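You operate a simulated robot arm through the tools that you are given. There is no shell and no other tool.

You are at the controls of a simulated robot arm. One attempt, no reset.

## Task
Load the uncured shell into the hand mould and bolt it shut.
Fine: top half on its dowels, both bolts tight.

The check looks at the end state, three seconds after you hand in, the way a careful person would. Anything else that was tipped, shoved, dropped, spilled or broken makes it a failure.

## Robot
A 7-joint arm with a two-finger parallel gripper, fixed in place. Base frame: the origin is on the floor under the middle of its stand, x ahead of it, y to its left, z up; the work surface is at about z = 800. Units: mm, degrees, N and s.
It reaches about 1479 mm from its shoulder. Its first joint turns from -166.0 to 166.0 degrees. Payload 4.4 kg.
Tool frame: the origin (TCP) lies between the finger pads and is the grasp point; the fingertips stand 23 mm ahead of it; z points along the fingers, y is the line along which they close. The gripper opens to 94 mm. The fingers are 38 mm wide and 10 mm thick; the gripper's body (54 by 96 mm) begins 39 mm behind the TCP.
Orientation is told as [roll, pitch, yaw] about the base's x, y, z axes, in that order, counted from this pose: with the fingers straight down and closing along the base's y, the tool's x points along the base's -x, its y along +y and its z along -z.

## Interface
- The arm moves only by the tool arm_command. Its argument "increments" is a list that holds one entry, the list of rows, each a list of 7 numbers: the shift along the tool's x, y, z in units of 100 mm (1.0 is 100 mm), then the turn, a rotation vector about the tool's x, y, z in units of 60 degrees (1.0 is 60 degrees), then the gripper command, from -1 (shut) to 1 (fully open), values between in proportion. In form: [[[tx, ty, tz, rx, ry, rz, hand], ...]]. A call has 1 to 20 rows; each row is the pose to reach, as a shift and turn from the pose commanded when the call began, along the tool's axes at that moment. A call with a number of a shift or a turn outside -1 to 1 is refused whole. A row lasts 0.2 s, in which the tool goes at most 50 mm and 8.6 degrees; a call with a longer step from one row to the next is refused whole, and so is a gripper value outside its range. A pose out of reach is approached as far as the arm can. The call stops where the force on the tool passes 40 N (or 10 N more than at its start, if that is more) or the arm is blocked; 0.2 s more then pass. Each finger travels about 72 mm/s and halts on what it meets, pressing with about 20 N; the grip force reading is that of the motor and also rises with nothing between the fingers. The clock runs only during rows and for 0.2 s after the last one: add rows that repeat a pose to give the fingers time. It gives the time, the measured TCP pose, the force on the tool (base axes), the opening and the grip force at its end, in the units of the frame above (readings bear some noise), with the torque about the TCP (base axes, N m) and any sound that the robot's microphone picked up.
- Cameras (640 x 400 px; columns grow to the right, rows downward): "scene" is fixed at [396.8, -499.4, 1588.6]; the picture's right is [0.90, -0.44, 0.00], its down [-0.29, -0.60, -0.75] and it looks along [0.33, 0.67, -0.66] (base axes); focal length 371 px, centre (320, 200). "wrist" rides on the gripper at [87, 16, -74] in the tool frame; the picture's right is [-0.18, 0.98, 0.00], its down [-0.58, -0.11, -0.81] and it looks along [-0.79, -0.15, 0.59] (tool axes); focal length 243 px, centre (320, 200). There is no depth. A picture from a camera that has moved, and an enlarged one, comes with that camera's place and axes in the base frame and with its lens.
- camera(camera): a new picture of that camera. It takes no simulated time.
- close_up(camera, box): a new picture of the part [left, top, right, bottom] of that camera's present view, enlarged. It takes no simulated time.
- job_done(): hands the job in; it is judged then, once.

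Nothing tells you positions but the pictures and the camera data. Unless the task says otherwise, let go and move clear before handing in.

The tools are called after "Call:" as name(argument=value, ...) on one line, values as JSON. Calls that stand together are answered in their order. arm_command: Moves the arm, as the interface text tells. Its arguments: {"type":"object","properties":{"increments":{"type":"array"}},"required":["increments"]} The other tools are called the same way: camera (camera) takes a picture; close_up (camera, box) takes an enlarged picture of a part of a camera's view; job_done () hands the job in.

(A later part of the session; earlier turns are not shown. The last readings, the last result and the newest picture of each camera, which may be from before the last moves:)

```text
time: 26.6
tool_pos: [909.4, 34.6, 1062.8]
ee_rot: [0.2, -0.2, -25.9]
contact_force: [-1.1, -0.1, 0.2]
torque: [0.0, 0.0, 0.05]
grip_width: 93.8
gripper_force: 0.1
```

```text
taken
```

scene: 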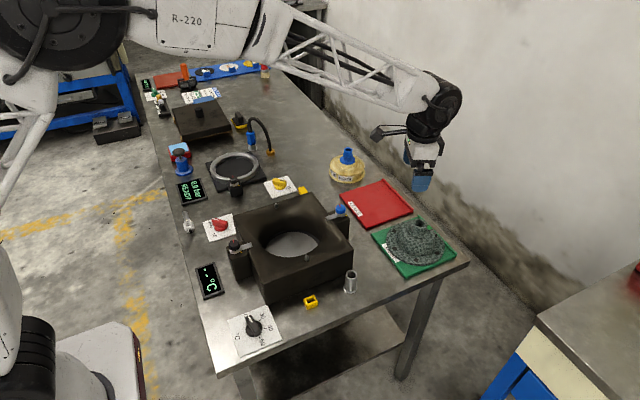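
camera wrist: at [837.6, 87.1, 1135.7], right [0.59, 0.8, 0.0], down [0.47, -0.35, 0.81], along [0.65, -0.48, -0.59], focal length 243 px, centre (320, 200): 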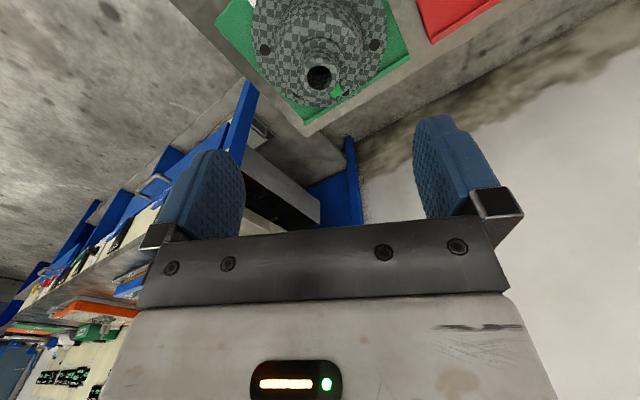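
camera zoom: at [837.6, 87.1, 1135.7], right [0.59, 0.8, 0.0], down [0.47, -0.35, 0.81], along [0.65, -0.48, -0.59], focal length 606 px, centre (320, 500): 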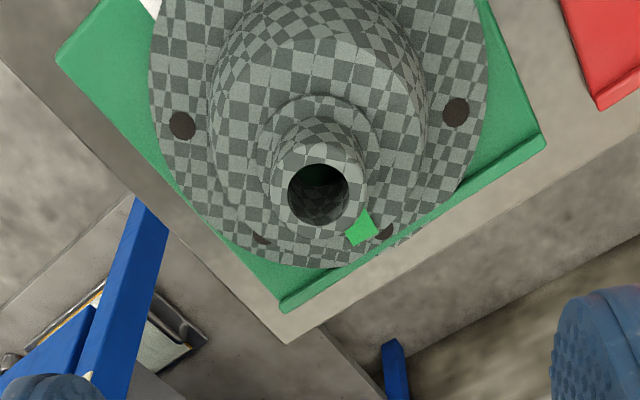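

Neck top is at about (940, 11, 885), outer diameter about 39 mm, with a green tag sticking out on its +x side. I'll turn to yaw 0 so the fingers close along y, clear of the tag, and check again from above.

Call:
arm_command(increments=[[[-0.1, -0.02, 0.2, 0, 0, -0.11, 1], [-0.2, -0.04, 0.4, 0, 0, -0.22, 1], [-0.3, -0.06, 0.6, 0, 0, -0.33, 1], [-0.376, -0.073, 0.7, 0, 0, -0.432, 1], [-0.376, -0.073, 0.7, 0, 0, -0.432, 1]]])

Call:
camera(camera="wrist")

Call:
close_up(camera="wrist", box=[220, 0, 460, 160])

Call:
close_up(camera="scene", box=[370, 140, 490, 260])

```text
time: 27.8
tool_pos: [940.8, 12.4, 992.1]
ee_rot: [0.0, -0.2, 0.1]
contact_force: [-0.1, 0.1, 0.8]
torque: [0.01, 0.02, 0.01]
grip_width: 94.0
gripper_force: 0.1
```

```text
taken
camera wrist: at [853.5, 29.4, 1065.5], right [0.18, 0.98, 0.0], down [0.58, -0.11, 0.81], along [0.79, -0.15, -0.59], focal length 243 px, centre (320, 200)
```

wrist: 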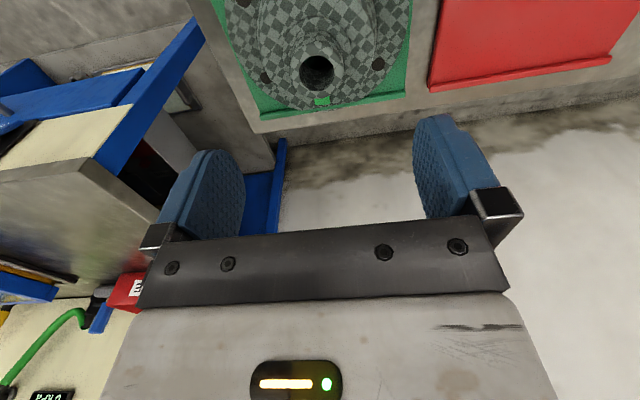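

```text
2.50 times, centred on (340, 80) of wrist
camera zoom: at [853.5, 29.4, 1065.5], right [0.18, 0.98, 0.0], down [0.58, -0.11, 0.81], along [0.79, -0.15, -0.59], focal length 606 px, centre (270, 500)
```

zoom: 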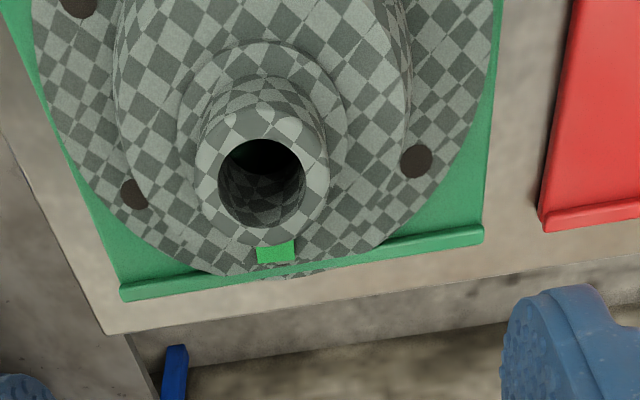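

```text
3.33 times, centred on (430, 200) of scene
camera zoom: at [396.8, -499.4, 1588.6], right [0.9, -0.44, 0.0], down [-0.29, -0.6, -0.75], along [0.33, 0.67, -0.66], focal length 1236 px, centre (-47, 200)
```

zoom: 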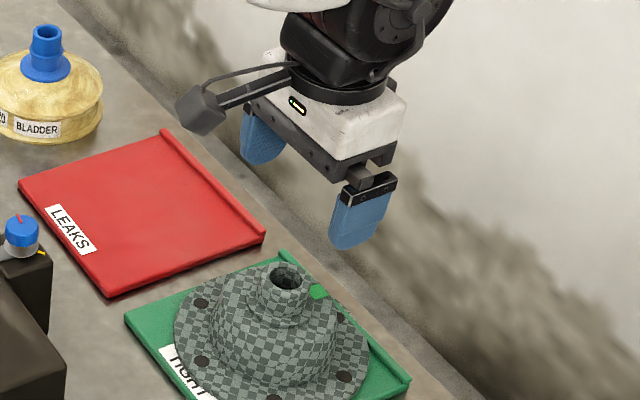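

The neck is centred at about (939.5, 11). I'll descend around it with the fingers open and stop just above grasp depth to check clearances.

Call:
arm_command(increments=[[[0.013, -0.014, 0.3, 0, 0, 0, 1], [0.013, -0.014, 0.6, 0, 0, 0, 1], [0.013, -0.014, 0.8, 0, 0, 0, 1], [0.013, -0.014, 0.95, 0, 0, 0, 1], [0.013, -0.014, 0.95, 0, 0, 0, 1]]])

Call:
close_up(camera="wrist", box=[140, 0, 540, 250])

Call:
close_up(camera="scene", box=[370, 180, 470, 280])

```text
time: 29.0
tool_pos: [939.5, 10.7, 897.5]
ee_rot: [0.1, -0.1, 0.1]
contact_force: [0.5, -0.4, -0.5]
torque: [0.01, 0.0, 0.0]
grip_width: 93.8
gripper_force: 0.1
```

```text
1.60 times, centred on (340, 125) of wrist
camera zoom: at [852.5, 27.8, 969.9], right [0.18, 0.98, 0.0], down [0.58, -0.11, 0.81], along [0.79, -0.15, -0.59], focal length 388 px, centre (288, 320)
```

zoom: 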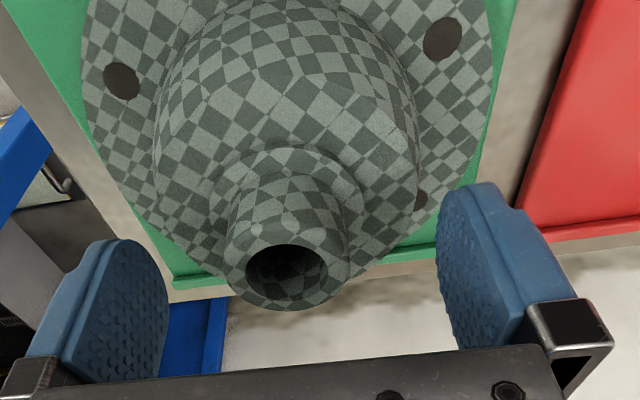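

```text
4.00 times, centred on (420, 230) of scene
camera zoom: at [396.8, -499.4, 1588.6], right [0.9, -0.44, 0.0], down [-0.29, -0.6, -0.75], along [0.33, 0.67, -0.66], focal length 1484 px, centre (-80, 80)
```

zoom: 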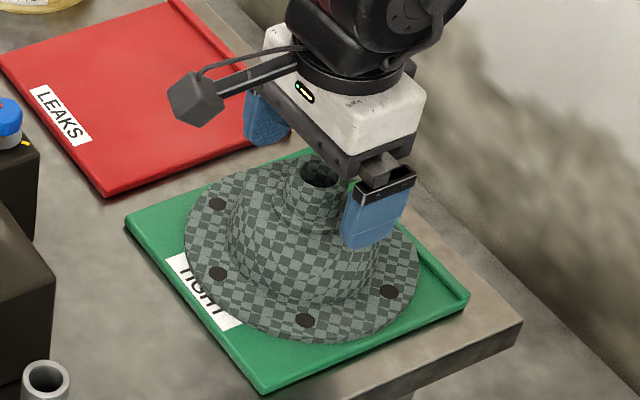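

The neck is centred between the fingers and its top is at z≈886. I'll descend 11 mm more and close.

Call:
arm_command(increments=[[[0, 0, 0.06, 0, 0, 0, 1], [0, 0, 0.115, 0, 0, 0, 1], [0, 0, 0.115, 0, 0, 0, 0], [0, 0, 0.115, 0, 0, 0, -0.2], [0, 0, 0.115, 0, 0, 0, -1], [0, 0, 0.115, 0, 0, 0, -1], [0, 0, 0.115, 0, 0, 0, -1], [0, 0, 0.115, 0, 0, 0, -1]]])

Call:
close_up(camera="wrist", box=[140, 0, 540, 250])

Call:
close_up(camera="scene", box=[370, 180, 470, 280])

```text
time: 30.8
tool_pos: [940.3, 10.9, 883.7]
ee_rot: [0.2, -0.3, -0.1]
contact_force: [0.7, -2.2, 0.8]
torque: [-0.29, -0.03, 0.02]
grip_width: 39.5
gripper_force: 19.7
```

```text
1.60 times, centred on (340, 125) of wrist
camera zoom: at [852.7, 27.8, 958.5], right [0.18, 0.98, 0.0], down [0.58, -0.11, 0.81], along [0.79, -0.15, -0.59], focal length 388 px, centre (288, 320)
```

zoom: 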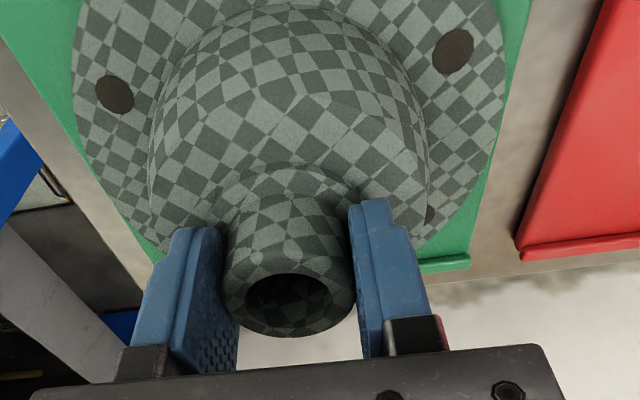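

```text
4.00 times, centred on (420, 230) of scene
camera zoom: at [396.8, -499.4, 1588.6], right [0.9, -0.44, 0.0], down [-0.29, -0.6, -0.75], along [0.33, 0.67, -0.66], focal length 1484 px, centre (-80, 80)
```

zoom: 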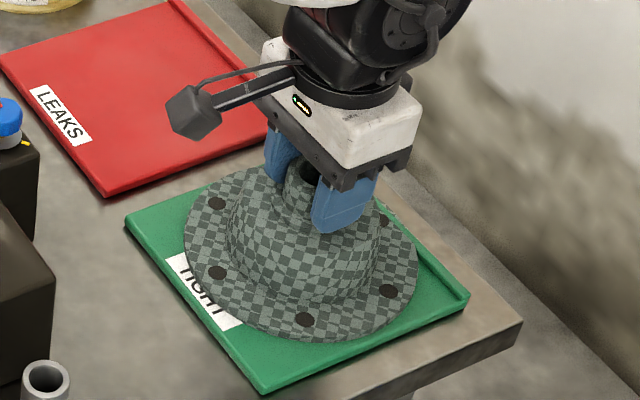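

Firm grip on the neck at 39.5 mm. I'll lift slowly.

Call:
arm_command(increments=[[[0, 0, -0.04, 0, 0, 0, -1], [0, 0, -0.1, 0, 0, 0, -1], [0, 0, -0.2, 0, 0, 0, -1], [0, 0, -0.35, 0, 0, 0, -1], [0, 0, -0.5, 0, 0, 0, -1], [0, 0, -0.7, 0, 0, 0, -1], [0, 0, -0.85, 0, 0, 0, -1], [0, 0, -1.0, 0, 0, 0, -1]]])

Call:
camera(camera="scene")

Call:
camera(camera="wrist")

```text
time: 32.6
tool_pos: [935.3, 10.9, 985.6]
ee_rot: [0.1, -0.1, -0.1]
contact_force: [-0.3, -0.6, -2.7]
torque: [0.0, 0.0, 0.04]
grip_width: 39.3
gripper_force: 20.2
```

```text
taken
```

scene: 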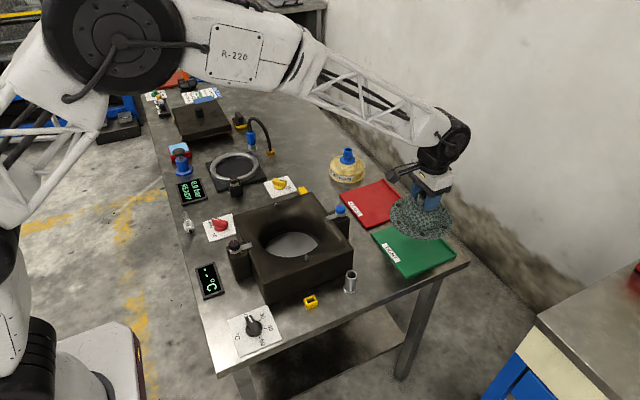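

```text
taken
camera wrist: at [850.1, 27.9, 1058.3], right [0.18, 0.98, 0.0], down [0.58, -0.11, 0.81], along [0.79, -0.15, -0.59], focal length 243 px, centre (320, 200)
```

wrist: 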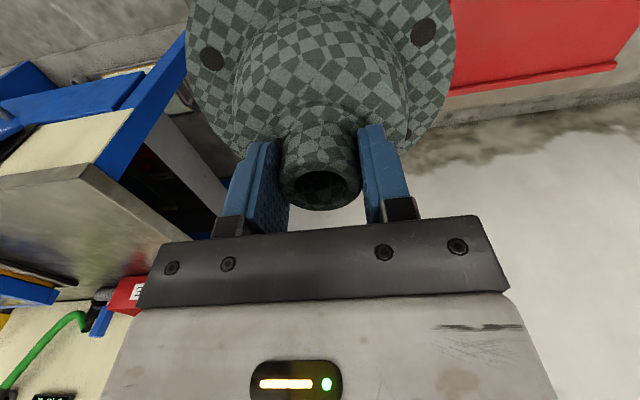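

The shell is lifted cleanly; it weighs about 0.27 kg. I take the cavity centre as (619, 130.5), so I'll raise the shell above the knobs and carry it over.

Call:
arm_command(increments=[[[0, 0, -0.1, 0, 0, 0, -1], [0, 0, -0.25, 0, 0, 0, -1], [0.1, 0.04, -0.4, 0, 0, 0, -1], [0.3, 0.12, -0.55, 0, 0, 0, -1], [0.5, 0.2, -0.6, 0, 0, 0, -1], [0.7, 0.28, -0.6, 0, 0, 0, -1], [0.9, 0.36, -0.6, 0, 0, 0, -1], [1.0, 0.4, -0.6, 0, 0, 0, -1]]])

Call:
arm_command(increments=[[[0.15, 0.06, 0, 0, 0, 0, -1], [0.35, 0.14, 0, 0, 0, 0, -1], [0.55, 0.22, 0, 0, 0, 0, -1], [0.75, 0.3, 0, 0, 0, 0, -1], [0.9, 0.36, 0, 0, 0, 0, -1], [1.0, 0.4, 0, 0, 0, 0, -1]]])

Call:
arm_command(increments=[[[0.15, 0.06, 0, 0, 0, 0, -1], [0.35, 0.14, 0, 0, 0, 0, -1], [0.55, 0.22, 0, 0, 0, 0, -1], [0.75, 0.3, 0, 0, 0, 0, -1], [0.9, 0.36, 0, 0, 0, 0, -1], [1.0, 0.4, 0, 0, 0, 0, -1], [1.0, 0.4, 0, 0, 0, 0, -1]]])

Call:
camera(camera="scene")

```text
time: 34.4
tool_pos: [837.5, 49.8, 1044.9]
ee_rot: [0.1, 0.0, 0.0]
contact_force: [0.4, 0.2, -2.3]
torque: [-0.03, 0.01, -0.02]
grip_width: 39.6
gripper_force: 20.3
```

```text
time: 35.8
tool_pos: [736.8, 90.4, 1044.3]
ee_rot: [0.1, -0.2, 0.0]
contact_force: [-0.3, 0.5, -2.2]
torque: [0.0, -0.01, 0.02]
grip_width: 39.3
gripper_force: 20.0
```

```text
time: 37.4
tool_pos: [636.7, 131.9, 1044.4]
ee_rot: [0.1, -0.1, 0.0]
contact_force: [1.0, -1.4, -2.2]
torque: [-0.01, 0.0, 0.05]
grip_width: 39.2
gripper_force: 19.9
```

```text
taken
```

scene: 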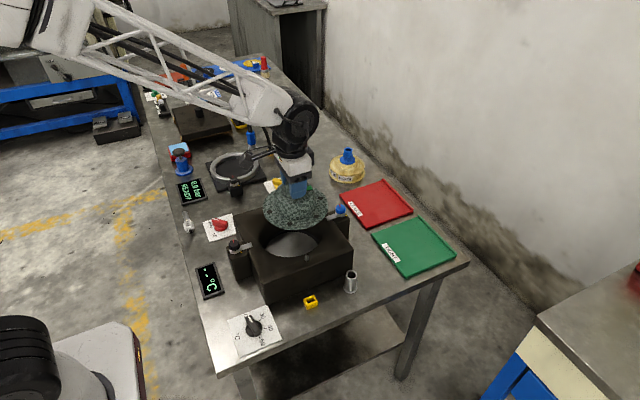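

Now centring over the cavity and lowering until the flange is just above the block top.

Call:
arm_command(increments=[[[0.09, -0.01, 0.1, 0, 0, 0, -1], [0.177, -0.014, 0.25, 0, 0, 0, -1], [0.177, -0.014, 0.4, 0, 0, 0, -1], [0.177, -0.014, 0.5, 0, 0, 0, -1], [0.177, -0.014, 0.55, 0, 0, 0, -1], [0.177, -0.014, 0.55, 0, 0, 0, -1]]])

Call:
close_up(camera="scene", box=[225, 160, 365, 280])

Call:
camera(camera="wrist")

```text
time: 38.8
tool_pos: [620.3, 129.9, 989.8]
ee_rot: [0.2, 0.0, 0.0]
contact_force: [-0.4, -0.1, -3.5]
torque: [-0.01, 0.05, 0.0]
grip_width: 39.3
gripper_force: 19.9
```

```text
3.33 times, centred on (295, 220) of scene
camera zoom: at [396.8, -499.4, 1588.6], right [0.9, -0.44, 0.0], down [-0.29, -0.6, -0.75], along [0.33, 0.67, -0.66], focal length 1236 px, centre (403, 133)
```

zoom: 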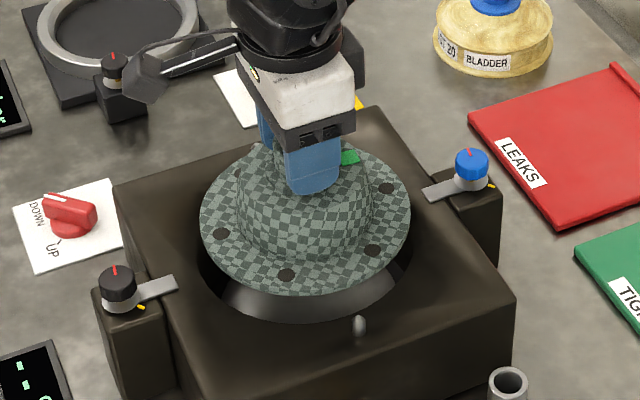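

```text
taken
camera wrist: at [533.5, 146.6, 1063.1], right [0.18, 0.98, 0.0], down [0.58, -0.11, 0.81], along [0.79, -0.15, -0.59], focal length 243 px, centre (320, 200)
```

wrist: 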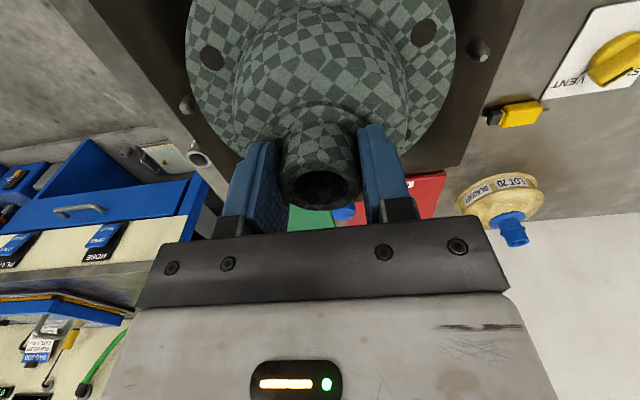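

The shell is well centred over the bore. I'll lower it in stages and watch the force.

Call:
arm_command(increments=[[[0.01, 0.005, 0.1, 0, 0, 0, -1], [0.01, 0.005, 0.2, 0, 0, 0, -1], [0.01, 0.005, 0.3, 0, 0, 0, -1], [0.01, 0.005, 0.4, 0, 0, 0, -1]]])

Call:
close_up(camera="scene", box=[225, 160, 365, 280])

```text
time: 39.8
tool_pos: [618.9, 130.0, 949.1]
ee_rot: [0.1, -0.1, 0.0]
contact_force: [-0.3, -0.3, -2.6]
torque: [0.01, 0.02, 0.0]
grip_width: 39.3
gripper_force: 20.0
```

```text
3.33 times, centred on (295, 220) of scene
camera zoom: at [396.8, -499.4, 1588.6], right [0.9, -0.44, 0.0], down [-0.29, -0.6, -0.75], along [0.33, 0.67, -0.66], focal length 1236 px, centre (403, 133)
```

zoom: 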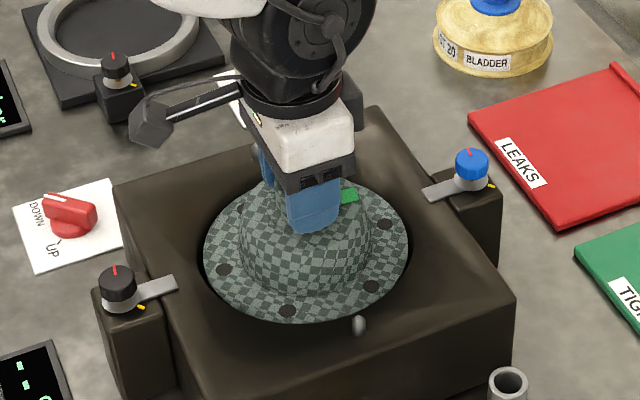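

The flange has entered the bore with even gaps and no contact. Continuing down toward the seat.

Call:
arm_command(increments=[[[0, 0, 0.12, 0, 0, 0, -1], [0, 0, 0.24, 0, 0, 0, -1], [0, 0, 0.36, 0, 0, 0, -1], [0, 0, 0.48, 0, 0, 0, -1], [0, 0, 0.56, 0, 0, 0, -1], [0, 0, 0.6, 0, 0, 0, -1]]])

Call:
close_up(camera="scene", box=[225, 160, 365, 280])

Call:
camera(camera="wrist")

```text
time: 41.2
tool_pos: [618.6, 129.3, 888.9]
ee_rot: [0.1, 0.0, -0.1]
contact_force: [0.1, -0.2, -2.4]
torque: [-0.01, 0.0, -0.02]
grip_width: 39.3
gripper_force: 20.0
```

```text
3.33 times, centred on (295, 220) of scene
camera zoom: at [396.8, -499.4, 1588.6], right [0.9, -0.44, 0.0], down [-0.29, -0.6, -0.75], along [0.33, 0.67, -0.66], focal length 1236 px, centre (403, 133)
```

zoom: 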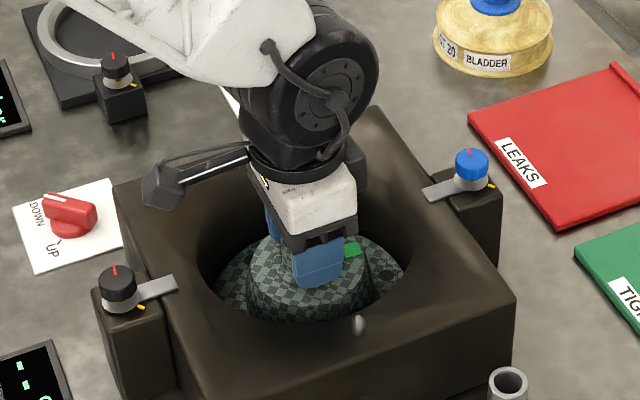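

```text
taken
camera wrist: at [532.5, 146.8, 963.1], right [0.18, 0.98, 0.0], down [0.58, -0.11, 0.81], along [0.79, -0.15, -0.59], focal length 243 px, centre (320, 200)
```

wrist: 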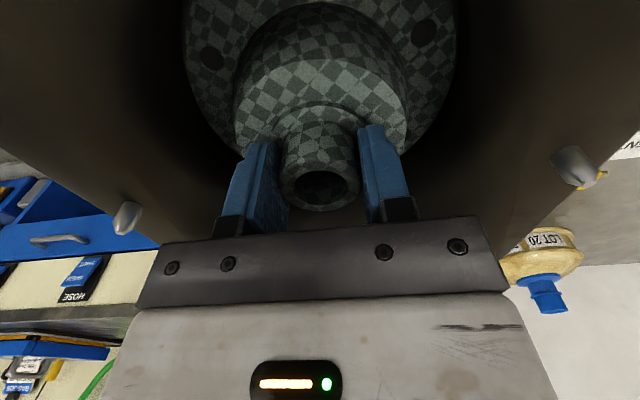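

Still free with the flange at about z≈812. I'll ease down in small steps to feel the seat.

Call:
arm_command(increments=[[[0, 0, 0.02, 0, 0, 0, -1], [0, 0, 0.04, 0, 0, 0, -1]]])

Call:
arm_command(increments=[[[0, 0, 0.015, 0, 0, 0, -1], [0, 0, 0.03, 0, 0, 0, -1]]])

```text
time: 41.8
tool_pos: [621.2, 129.6, 887.4]
ee_rot: [0.1, -0.3, 0.1]
contact_force: [-3.5, 0.6, 14.7]
torque: [-0.22, 0.0, 0.08]
grip_width: 39.6
gripper_force: 20.2
```

```text
time: 42.4
tool_pos: [620.1, 130.0, 882.5]
ee_rot: [0.1, -0.2, -0.1]
contact_force: [4.5, -0.4, 16.3]
torque: [-0.28, -0.14, 0.09]
grip_width: 39.9
gripper_force: 20.3
```

I felt contact at around TCP z≈887. I'll look before releasing.

Call:
close_up(camera="scene", box=[225, 160, 365, 280])

Call:
close_up(camera="wrist", box=[140, 0, 540, 250])

```text
3.33 times, centred on (295, 220) of scene
camera zoom: at [396.8, -499.4, 1588.6], right [0.9, -0.44, 0.0], down [-0.29, -0.6, -0.75], along [0.33, 0.67, -0.66], focal length 1236 px, centre (403, 133)
```

zoom: 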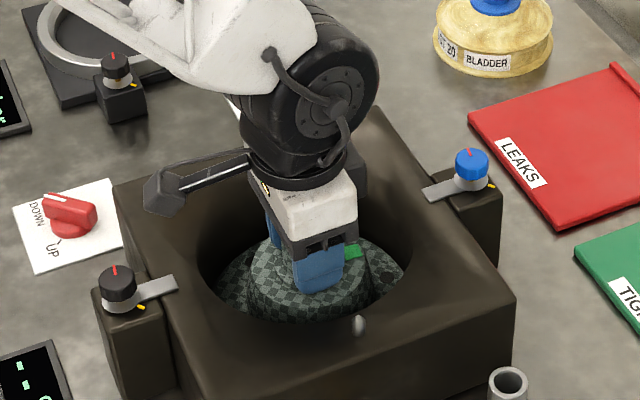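

```text
1.60 times, centred on (340, 125) of wrist
camera zoom: at [532.7, 146.8, 956.4], right [0.18, 0.98, 0.0], down [0.58, -0.11, 0.81], along [0.79, -0.15, -0.59], focal length 388 px, centre (288, 320)
```

zoom: 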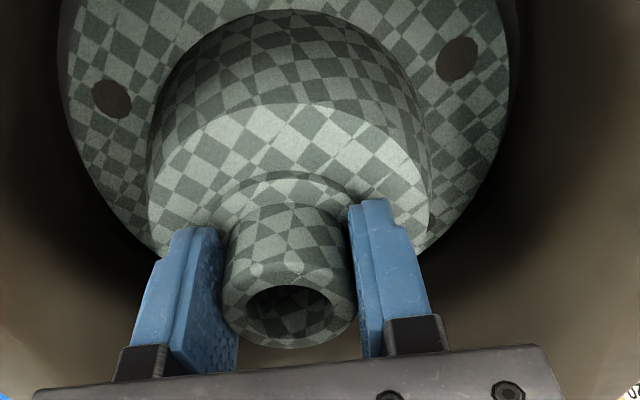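

The shell is seated upright and centred in the bore. I'll release and back straight up.

Call:
arm_command(increments=[[[0, 0, -0.02, 0, 0, 0, -1], [0, 0, -0.02, 0, 0, 0, 0.2], [0, 0, -0.02, 0, 0, 0, 0.4], [0, 0, -0.02, 0, 0, 0, 0.4], [0, 0, -0.1, 0, 0, 0, 0.4], [0, 0, -0.25, 0, 0, 0, 0.4], [0, 0, -0.4, 0, 0, 0, 0.4], [0, 0, -0.6, 0, 0, 0, 0.4], [0, 0, -0.8, 0, 0, 0, 0.4], [0, 0, -1.0, 0, 0, 0, 0.4]]])

Call:
camera(camera="wrist")

Call:
close_up(camera="scene", box=[225, 160, 365, 280])

```text
time: 44.6
tool_pos: [618.5, 129.7, 982.2]
ee_rot: [0.1, 0.0, 0.0]
contact_force: [-0.7, 0.3, 1.3]
torque: [-0.01, -0.02, 0.02]
grip_width: 65.8
gripper_force: 0.0
```

```text
taken
camera wrist: at [531.6, 146.3, 1056.9], right [0.18, 0.98, 0.0], down [0.58, -0.11, 0.81], along [0.79, -0.15, -0.59], focal length 243 px, centre (320, 200)
```

wrist: 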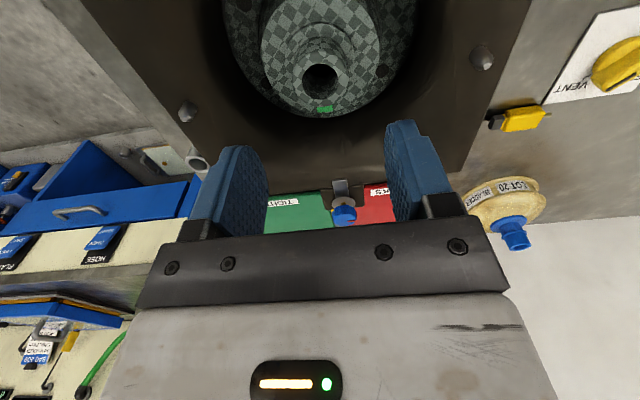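

```text
3.33 times, centred on (295, 220) of scene
camera zoom: at [396.8, -499.4, 1588.6], right [0.9, -0.44, 0.0], down [-0.29, -0.6, -0.75], along [0.33, 0.67, -0.66], focal length 1236 px, centre (403, 133)
```

zoom: 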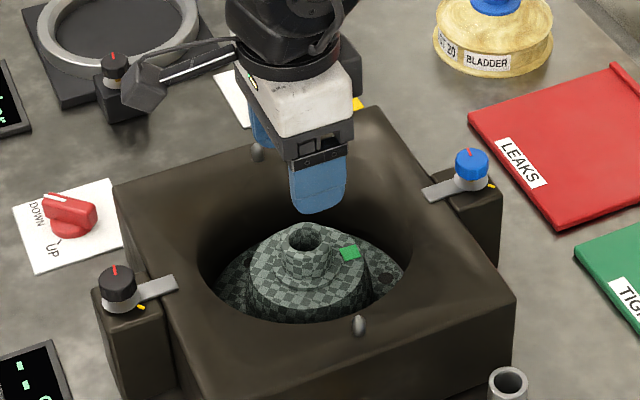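

The shell stands upright in the mould. Now I'll zoom in to measure the dowels and the bolts more accurately.

Call:
close_up(camera="wrist", box=[160, 0, 520, 220])

Call:
close_up(camera="scene", box=[265, 205, 335, 255])

```text
1.78 times, centred on (340, 110) of wrist
camera zoom: at [531.6, 146.3, 1056.9], right [0.18, 0.98, 0.0], down [0.58, -0.11, 0.81], along [0.79, -0.15, -0.59], focal length 431 px, centre (284, 360)
```

zoom: 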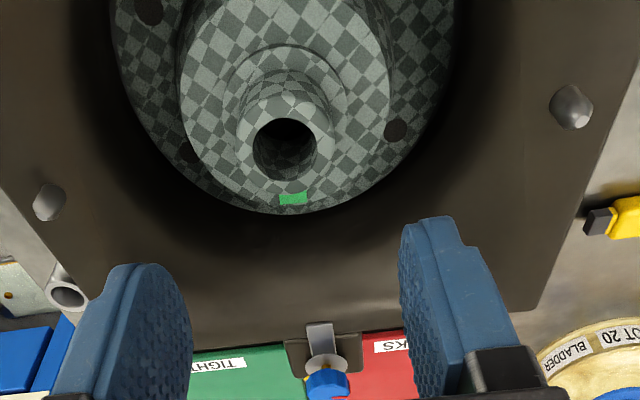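

```text
8.00 times, centred on (300, 230) of scene
camera zoom: at [396.8, -499.4, 1588.6], right [0.9, -0.44, 0.0], down [-0.29, -0.6, -0.75], along [0.33, 0.67, -0.66], focal length 2968 px, centre (480, -40)
```

zoom: 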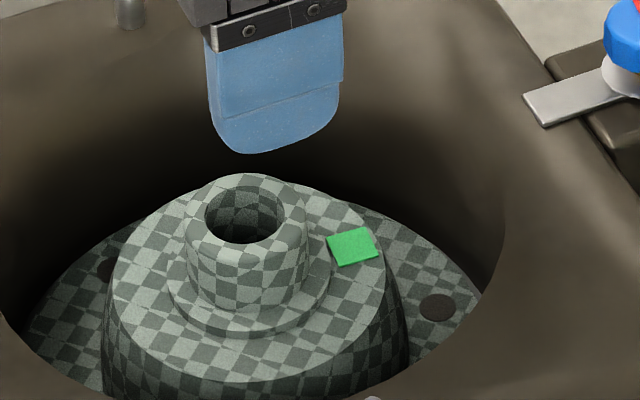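

The neck top sits at about z=884, just under the block face at 888, and the dowels are at (619, 26.5) and (618, 233.5). Next I'll go and get the top half, raising first and then travelling left along the bench.

Call:
arm_command(increments=[[[0, 0, -0.3, 0, 0, 0, 1], [0, 0, -0.6, 0, 0, 0, 1], [0, 0, -0.9, 0, 0, 0, 1], [0, 0, -1.0, 0, 0, 0, 1]]])

Call:
arm_command(increments=[[[0, 0.3, 0, 0, 0, 0, 1], [0, 0.6, 0, 0, 0, 0, 1], [0, 0.9, 0, 0, 0, 0, 1], [0, 1, 0, 0, 0, 0, 1]]])

Call:
arm_command(increments=[[[0, 0.3, 0, 0, 0, 0, 1], [0, 0.6, 0, 0, 0, 0, 1], [0, 0.9, 0, 0, 0, 0, 1], [0, 1, 0, 0, 0, 0, 1]]])

Call:
arm_command(increments=[[[0, 0.3, 0, 0, 0, 0, 1], [0, 0.6, 0, 0, 0, 0, 1], [0, 0.9, 0, 0, 0, 0, 1], [0, 1, 0, 0, 0, 0, 1]]])

Call:
arm_command(increments=[[[0.05, 0.3, 0, 0, 0, 0, 1], [0.1, 0.6, 0, 0, 0, 0, 1], [0.15, 0.9, 0, 0, 0, 0, 1], [0.17, 1, 0, 0, 0, 0, 1]]])

Call:
arm_command(increments=[[[0.05, 0.3, 0, 0, 0, 0, 1], [0.1, 0.6, 0, 0, 0, 0, 1], [0.15, 0.9, 0, 0, 0, 0, 1], [0.17, 1, 0, 0, 0, 0, 1]]])

Call:
arm_command(increments=[[[0.05, 0.3, 0, 0, 0, 0, 1], [0.1, 0.6, 0, 0, 0, 0, 1], [0.15, 0.9, 0, 0, 0, 0, 1], [0.17, 1, 0, 0, 0, 0, 1]]])

Call:
arm_command(increments=[[[0.05, 0.3, 0, 0, 0, 0, 1], [0.1, 0.6, 0, 0, 0, 0, 1], [0.15, 0.9, 0, 0, 0, 0, 1], [0.17, 1, 0, 0, 0, 0, 1]]])

Call:
camera(camera="wrist")

Call:
camera(camera="scene")

```text
time: 45.6
tool_pos: [620.5, 129.6, 1084.3]
ee_rot: [0.1, -0.1, 0.0]
contact_force: [-0.3, 1.1, -0.8]
torque: [0.01, -0.01, 0.04]
grip_width: 94.2
gripper_force: 0.0
```

```text
time: 46.6
tool_pos: [620.2, 228.5, 1083.4]
ee_rot: [0.0, -0.2, 0.1]
contact_force: [0.9, -0.6, 0.6]
torque: [-0.04, 0.0, -0.01]
grip_width: 93.8
gripper_force: 0.0
```

```text
time: 47.6
tool_pos: [619.9, 328.2, 1082.2]
ee_rot: [0.1, -0.1, 0.1]
contact_force: [1.1, 0.7, -0.9]
torque: [0.05, 0.0, -0.03]
grip_width: 94.0
gripper_force: 0.0
```

```text
time: 48.6
tool_pos: [620.0, 429.3, 1083.1]
ee_rot: [0.0, -0.1, 0.1]
contact_force: [-0.6, 0.3, 0.1]
torque: [0.01, 0.01, -0.03]
grip_width: 94.1
gripper_force: 0.0
```

```text
time: 49.6
tool_pos: [602.0, 528.3, 1084.9]
ee_rot: [0.1, -0.1, 0.1]
contact_force: [0.2, 0.8, -0.5]
torque: [-0.01, 0.0, 0.03]
grip_width: 94.0
gripper_force: 0.1
```

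```text
time: 50.6
tool_pos: [585.6, 629.4, 1083.3]
ee_rot: [0.1, -0.1, 0.0]
contact_force: [0.5, 0.6, -0.2]
torque: [-0.02, -0.02, 0.0]
grip_width: 94.1
gripper_force: 0.0
```

```text
time: 51.6
tool_pos: [566.4, 729.3, 1084.1]
ee_rot: [0.1, -0.1, 0.0]
contact_force: [0.5, -0.3, 0.1]
torque: [0.0, 0.0, -0.02]
grip_width: 94.1
gripper_force: 0.1
```

```text
time: 52.6
tool_pos: [550.4, 830.2, 1085.8]
ee_rot: [0.1, -0.2, 0.0]
contact_force: [0.1, 0.1, 0.0]
torque: [0.03, -0.02, -0.03]
grip_width: 94.1
gripper_force: 0.0
```

```text
taken
camera wrist: at [463.1, 846.8, 1159.1], right [0.18, 0.98, 0.0], down [0.58, -0.11, 0.81], along [0.79, -0.15, -0.59], focal length 243 px, centre (320, 200)
```

wrist: 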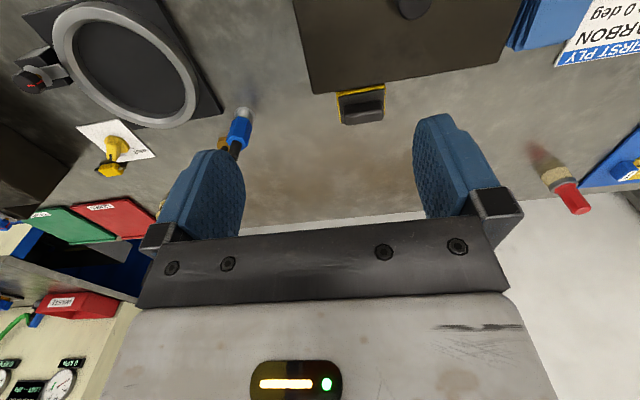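

```text
taken
```

scene: 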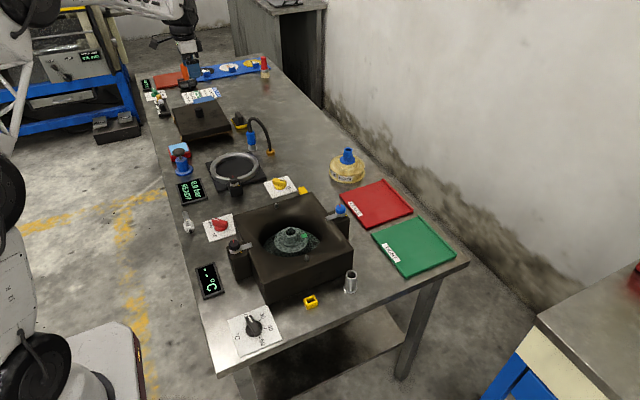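

Now above the near edge of the plate. I'll move over it and locate its handle precisely.

Call:
arm_command(increments=[[[0.1, 0.3, 0, 0, 0, 0, 1], [0.3, 0.6, 0.1, 0, 0, 0, 1], [0.4, 0.9, 0.2, 0, 0, 0, 1], [0.4, 0.92, 0.3, 0, 0, 0, 1]]])

Call:
camera(camera="wrist")

Call:
close_up(camera="wrist", box=[200, 0, 480, 170])

```text
time: 53.6
tool_pos: [509.6, 924.1, 1054.4]
ee_rot: [0.1, -0.2, 0.1]
contact_force: [-0.4, -0.8, 0.2]
torque: [-0.02, 0.03, 0.01]
grip_width: 94.2
gripper_force: 0.1
```

```text
taken
camera wrist: at [422.4, 940.3, 1127.9], right [0.18, 0.98, 0.0], down [0.58, -0.11, 0.81], along [0.79, -0.15, -0.59], focal length 243 px, centre (320, 200)
```

wrist: 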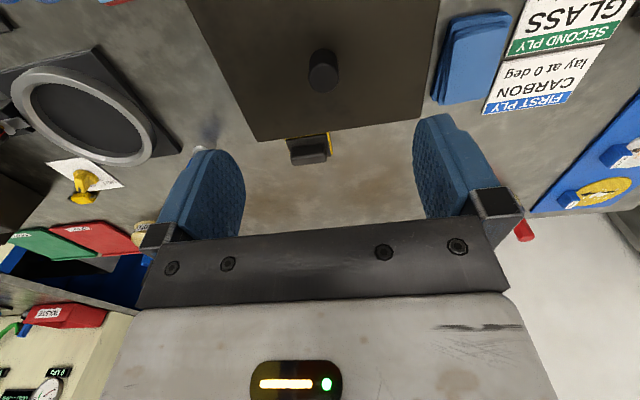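

```text
2.29 times, centred on (340, 85) of wrist
camera zoom: at [422.4, 940.3, 1127.9], right [0.18, 0.98, 0.0], down [0.58, -0.11, 0.81], along [0.79, -0.15, -0.59], focal length 555 px, centre (274, 463)
```

zoom: 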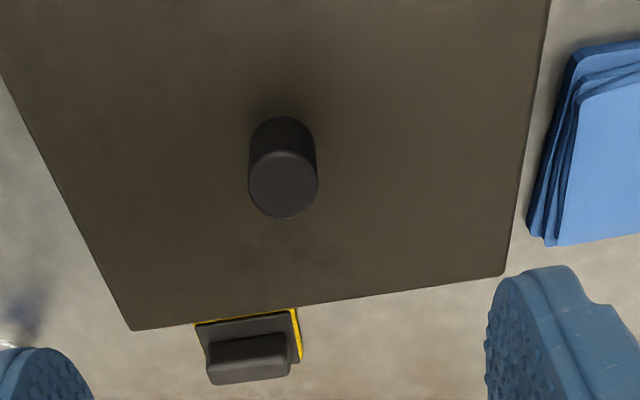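

Handle centre is at about (547.8, 921.3), diameter about 31 mm. I'll move over it and descend partway to verify.

Call:
arm_command(increments=[[[-0.2, -0.02, 0.25, 0, 0, 0, 1], [-0.382, -0.028, 0.5, 0, 0, 0, 1], [-0.382, -0.028, 0.8, 0, 0, 0, 1], [-0.382, -0.028, 1.0, 0, 0, 0, 1], [-0.382, -0.028, 1.0, 0, 0, 0, 1]]])

Call:
close_up(camera="wrist", box=[140, 0, 540, 250])

Call:
close_up(camera="scene", box=[150, 60, 270, 150])

```text
time: 54.8
tool_pos: [548.0, 917.3, 952.1]
ee_rot: [0.1, -0.1, 0.0]
contact_force: [-0.6, -0.2, 0.0]
torque: [0.0, 0.0, 0.0]
grip_width: 94.2
gripper_force: 0.0
```

```text
1.60 times, centred on (340, 125) of wrist
camera zoom: at [460.8, 935.2, 1025.6], right [0.18, 0.98, 0.0], down [0.58, -0.11, 0.81], along [0.79, -0.15, -0.59], focal length 388 px, centre (288, 320)
```

zoom: 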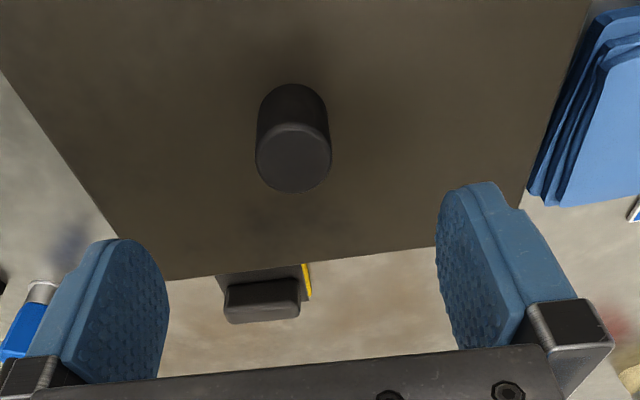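

```text
4.44 times, centred on (210, 105) of scene
camera zoom: at [396.8, -499.4, 1588.6], right [0.9, -0.44, 0.0], down [-0.29, -0.6, -0.75], along [0.33, 0.67, -0.66], focal length 1649 px, centre (809, 622)
```

zoom: 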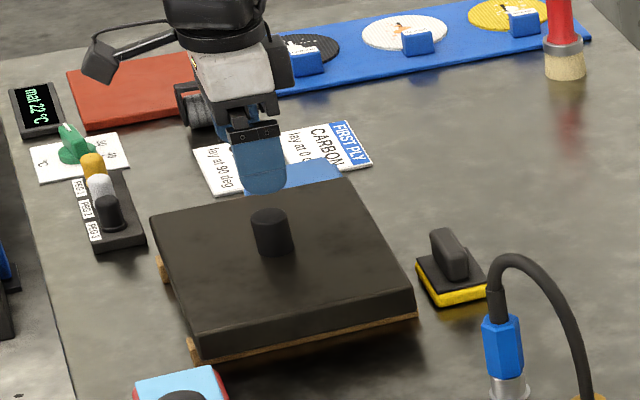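

Handle top is at about z=879 and the plate face at about z=850. I'll descend to TCP z≈880, check, and then close.

Call:
arm_command(increments=[[[0, 0.015, 0.25, 0, 0, 0, 1], [0, 0.02, 0.45, 0, 0, 0, 1], [0, 0.02, 0.6, 0, 0, 0, 1], [0, 0.02, 0.7, 0, 0, 0, 1], [0, 0.02, 0.7, 0, 0, 0, 1]]])

Call:
close_up(camera="wrist", box=[140, 0, 540, 250])

Call:
close_up(camera="scene", box=[165, 70, 245, 130])

```text
time: 56.0
tool_pos: [549.0, 922.4, 882.4]
ee_rot: [0.0, -0.1, 0.1]
contact_force: [-0.2, 0.0, 0.0]
torque: [0.0, -0.01, -0.01]
grip_width: 93.8
gripper_force: 0.1
```

```text
1.60 times, centred on (340, 125) of wrist
camera zoom: at [462.3, 938.6, 955.9], right [0.18, 0.98, 0.0], down [0.58, -0.11, 0.81], along [0.79, -0.15, -0.59], focal length 388 px, centre (288, 320)
```

zoom: 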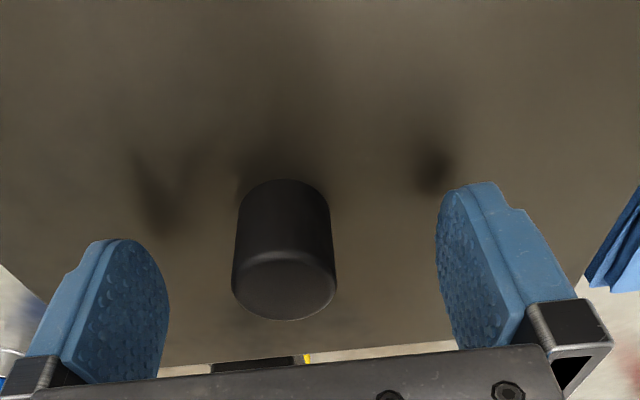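

```text
6.67 times, centred on (205, 100) of scene
camera zoom: at [396.8, -499.4, 1588.6], right [0.9, -0.44, 0.0], down [-0.29, -0.6, -0.75], along [0.33, 0.67, -0.66], focal length 2473 px, centre (1087, 867)
```

zoom: 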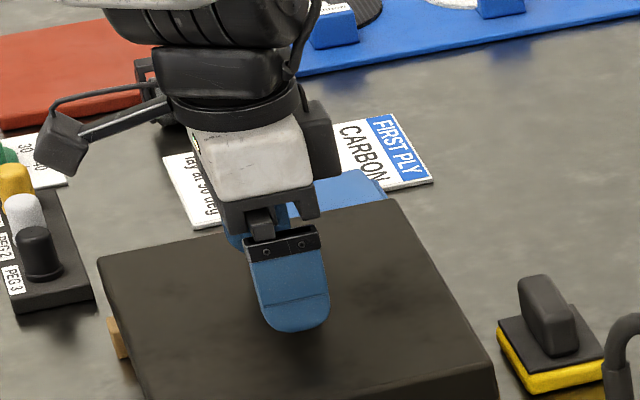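

Handle centred between the fingers, with about 10 mm of tip clearance to the plate. I'll lower 6 mm and close.

Call:
arm_command(increments=[[[0.005, -0.005, 0.03, 0, 0, 0, 1], [0.005, -0.005, 0.06, 0, 0, 0, 1], [0.005, -0.005, 0.06, 0, 0, 0, 0], [0.005, -0.005, 0.06, 0, 0, 0, -0.3], [0.005, -0.005, 0.06, 0, 0, 0, -1], [0.005, -0.005, 0.06, 0, 0, 0, -1], [0.005, -0.005, 0.06, 0, 0, 0, -1], [0.005, -0.005, 0.06, 0, 0, 0, -1], [0.005, -0.005, 0.06, 0, 0, 0, -1]]])

Call:
close_up(camera="wrist", box=[140, 0, 540, 250])

```text
time: 58.0
tool_pos: [549.6, 920.4, 877.7]
ee_rot: [0.1, -0.1, 0.0]
contact_force: [0.4, -1.9, 0.2]
torque: [-0.27, -0.07, 0.03]
grip_width: 31.5
gripper_force: 19.8
```

```text
1.60 times, centred on (340, 125) of wrist
camera zoom: at [461.6, 937.6, 950.4], right [0.18, 0.98, 0.0], down [0.58, -0.11, 0.81], along [0.79, -0.15, -0.59], focal length 388 px, centre (288, 320)
```

zoom: 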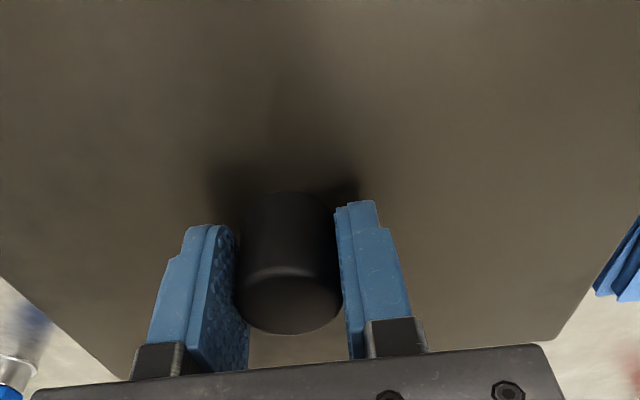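

Handle gripped. I'll lift slowly and watch for slip.

Call:
arm_command(increments=[[[0, 0, -0.03, 0, 0, 0, -1], [0, 0, -0.06, 0, 0, 0, -1], [0, 0, -0.1, 0, 0, 0, -1], [0, 0, -0.15, 0, 0, 0, -1], [0, 0, -0.2, 0, 0, 0, -1]]])

Call:
close_up(camera="scene", box=[150, 60, 270, 150])

Call:
close_up(camera="wrist", box=[140, 0, 540, 250])

```text
time: 59.2
tool_pos: [548.0, 920.9, 897.6]
ee_rot: [0.1, -0.1, 0.0]
contact_force: [0.7, -0.9, -4.9]
torque: [0.03, 0.01, 0.0]
grip_width: 31.6
gripper_force: 20.1
```

```text
4.44 times, centred on (210, 105) of scene
camera zoom: at [396.8, -499.4, 1588.6], right [0.9, -0.44, 0.0], down [-0.29, -0.6, -0.75], along [0.33, 0.67, -0.66], focal length 1649 px, centre (809, 622)
```

zoom: 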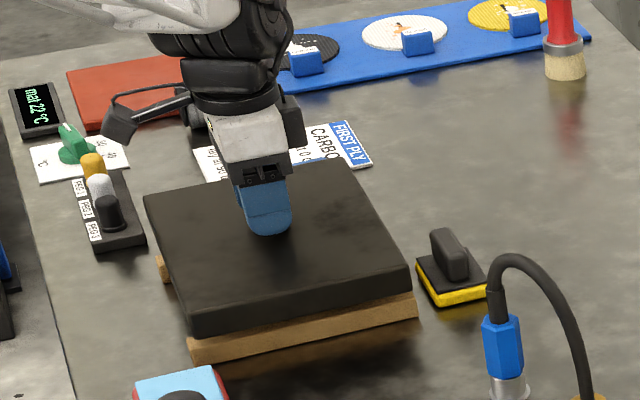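

```text
1.60 times, centred on (340, 125) of wrist
camera zoom: at [461.3, 937.9, 971.0], right [0.18, 0.98, 0.0], down [0.58, -0.11, 0.81], along [0.79, -0.15, -0.59], focal length 388 px, centre (288, 320)
```

zoom: 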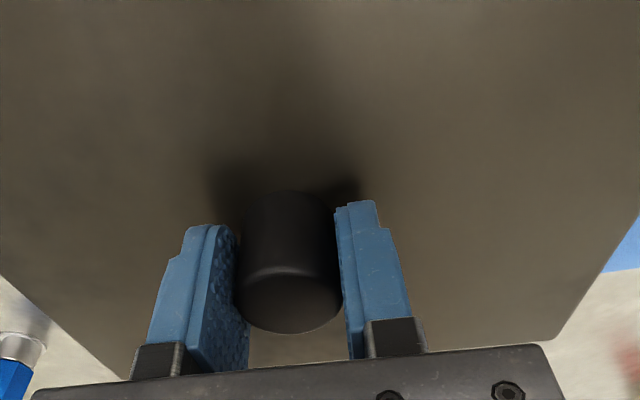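

Plate lifted level, weighing about 0.5 kg. I'll raise it well above the hose and knobs before travelling.

Call:
arm_command(increments=[[[0, 0, -0.1, 0, 0, 0, -1], [0, 0, -0.25, 0, 0, 0, -1], [0, 0, -0.4, 0, 0, 0, -1], [0, 0, -0.6, 0, 0, 0, -1], [0, 0, -0.8, 0, 0, 0, -1], [0, 0, -0.9, 0, 0, 0, -1], [0, 0, -1.0, 0, 0, 0, -1]]])

Call:
arm_command(increments=[[[0, -0.1, -0.1, 0, 0, 0, -1], [-0.02, -0.25, -0.3, 0, 0, 0, -1], [-0.04, -0.45, -0.5, 0, 0, 0, -1], [-0.06, -0.65, -0.6, 0, 0, 0, -1], [-0.07, -0.8, -0.65, 0, 0, 0, -1], [-0.08, -0.9, -0.65, 0, 0, 0, -1], [-0.09, -1.0, -0.65, 0, 0, 0, -1]]])

Call:
camera(camera="scene")

```text
time: 60.8
tool_pos: [548.3, 920.4, 997.1]
ee_rot: [0.1, -0.1, 0.0]
contact_force: [0.6, 0.8, -5.1]
torque: [-0.02, 0.01, -0.04]
grip_width: 31.9
gripper_force: 19.2
```

```text
time: 62.4
tool_pos: [556.5, 819.4, 1061.9]
ee_rot: [0.0, 0.0, 0.0]
contact_force: [-0.2, 0.2, -4.6]
torque: [-0.03, 0.05, 0.03]
grip_width: 31.8
gripper_force: 19.8
```

```text
taken
```

scene: 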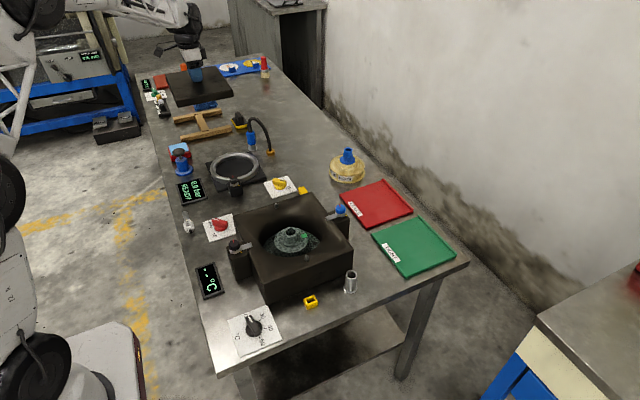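

The plate is level and held. Continuing toward the mould.

Call:
arm_command(increments=[[[-0.01, -0.1, 0, 0, 0, 0, -1], [-0.03, -0.3, 0, 0, 0, 0, -1], [-0.05, -0.5, 0, 0, 0, 0, -1], [-0.07, -0.7, 0, 0, 0, 0, -1], [-0.09, -0.9, 0, 0, 0, 0, -1], [-0.1, -1.0, 0, 0, 0, 0, -1]]])

Call:
arm_command(increments=[[[-0.01, -0.1, 0, 0, 0, 0, -1], [-0.03, -0.3, 0, 0, 0, 0, -1], [-0.05, -0.5, 0, 0, 0, 0, -1], [-0.07, -0.7, 0, 0, 0, 0, -1], [-0.09, -0.9, 0, 0, 0, 0, -1], [-0.1, -1.0, 0, 0, 0, 0, -1]]])

Call:
arm_command(increments=[[[-0.01, -0.1, 0, 0, 0, 0, -1], [-0.03, -0.3, 0, 0, 0, 0, -1], [-0.05, -0.5, 0, 0, 0, 0, -1], [-0.07, -0.7, 0, 0, 0, 0, -1], [-0.09, -0.9, 0, 0, 0, 0, -1], [-0.1, -1.0, 0, 0, 0, 0, -1]]])

Call:
camera(camera="scene")

Call:
camera(camera="wrist")

```text
time: 63.8
tool_pos: [567.4, 719.5, 1064.1]
ee_rot: [0.1, -0.1, 0.0]
contact_force: [-0.4, -1.1, -6.0]
torque: [0.01, 0.02, 0.01]
grip_width: 31.9
gripper_force: 20.6
```

```text
time: 65.2
tool_pos: [576.5, 618.9, 1059.7]
ee_rot: [0.1, -0.2, 0.1]
contact_force: [0.3, 0.0, -4.7]
torque: [-0.03, -0.01, 0.01]
grip_width: 31.6
gripper_force: 20.0
```

```text
time: 66.6
tool_pos: [587.0, 520.7, 1061.3]
ee_rot: [0.1, -0.1, 0.1]
contact_force: [0.0, -0.4, -4.3]
torque: [0.0, 0.02, 0.01]
grip_width: 31.4
gripper_force: 20.0
```

```text
taken
```

scene: 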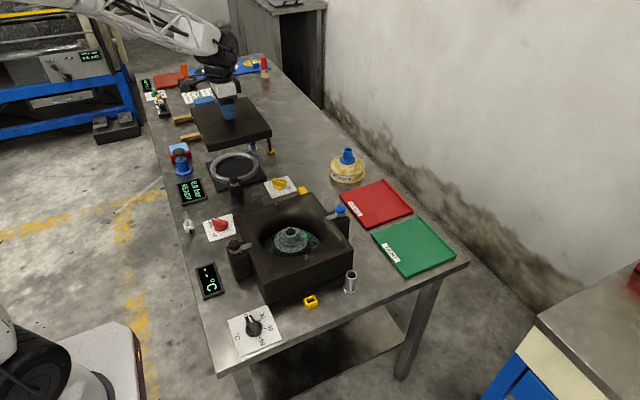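

```text
taken
camera wrist: at [500.4, 537.6, 1134.7], right [0.18, 0.98, 0.0], down [0.58, -0.11, 0.81], along [0.79, -0.15, -0.59], focal length 243 px, centre (320, 200)
```

wrist: 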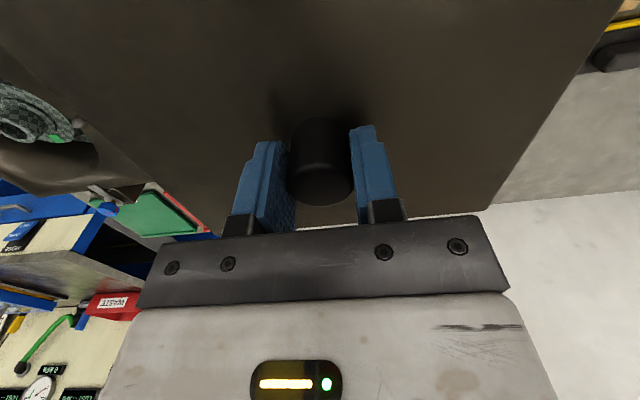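

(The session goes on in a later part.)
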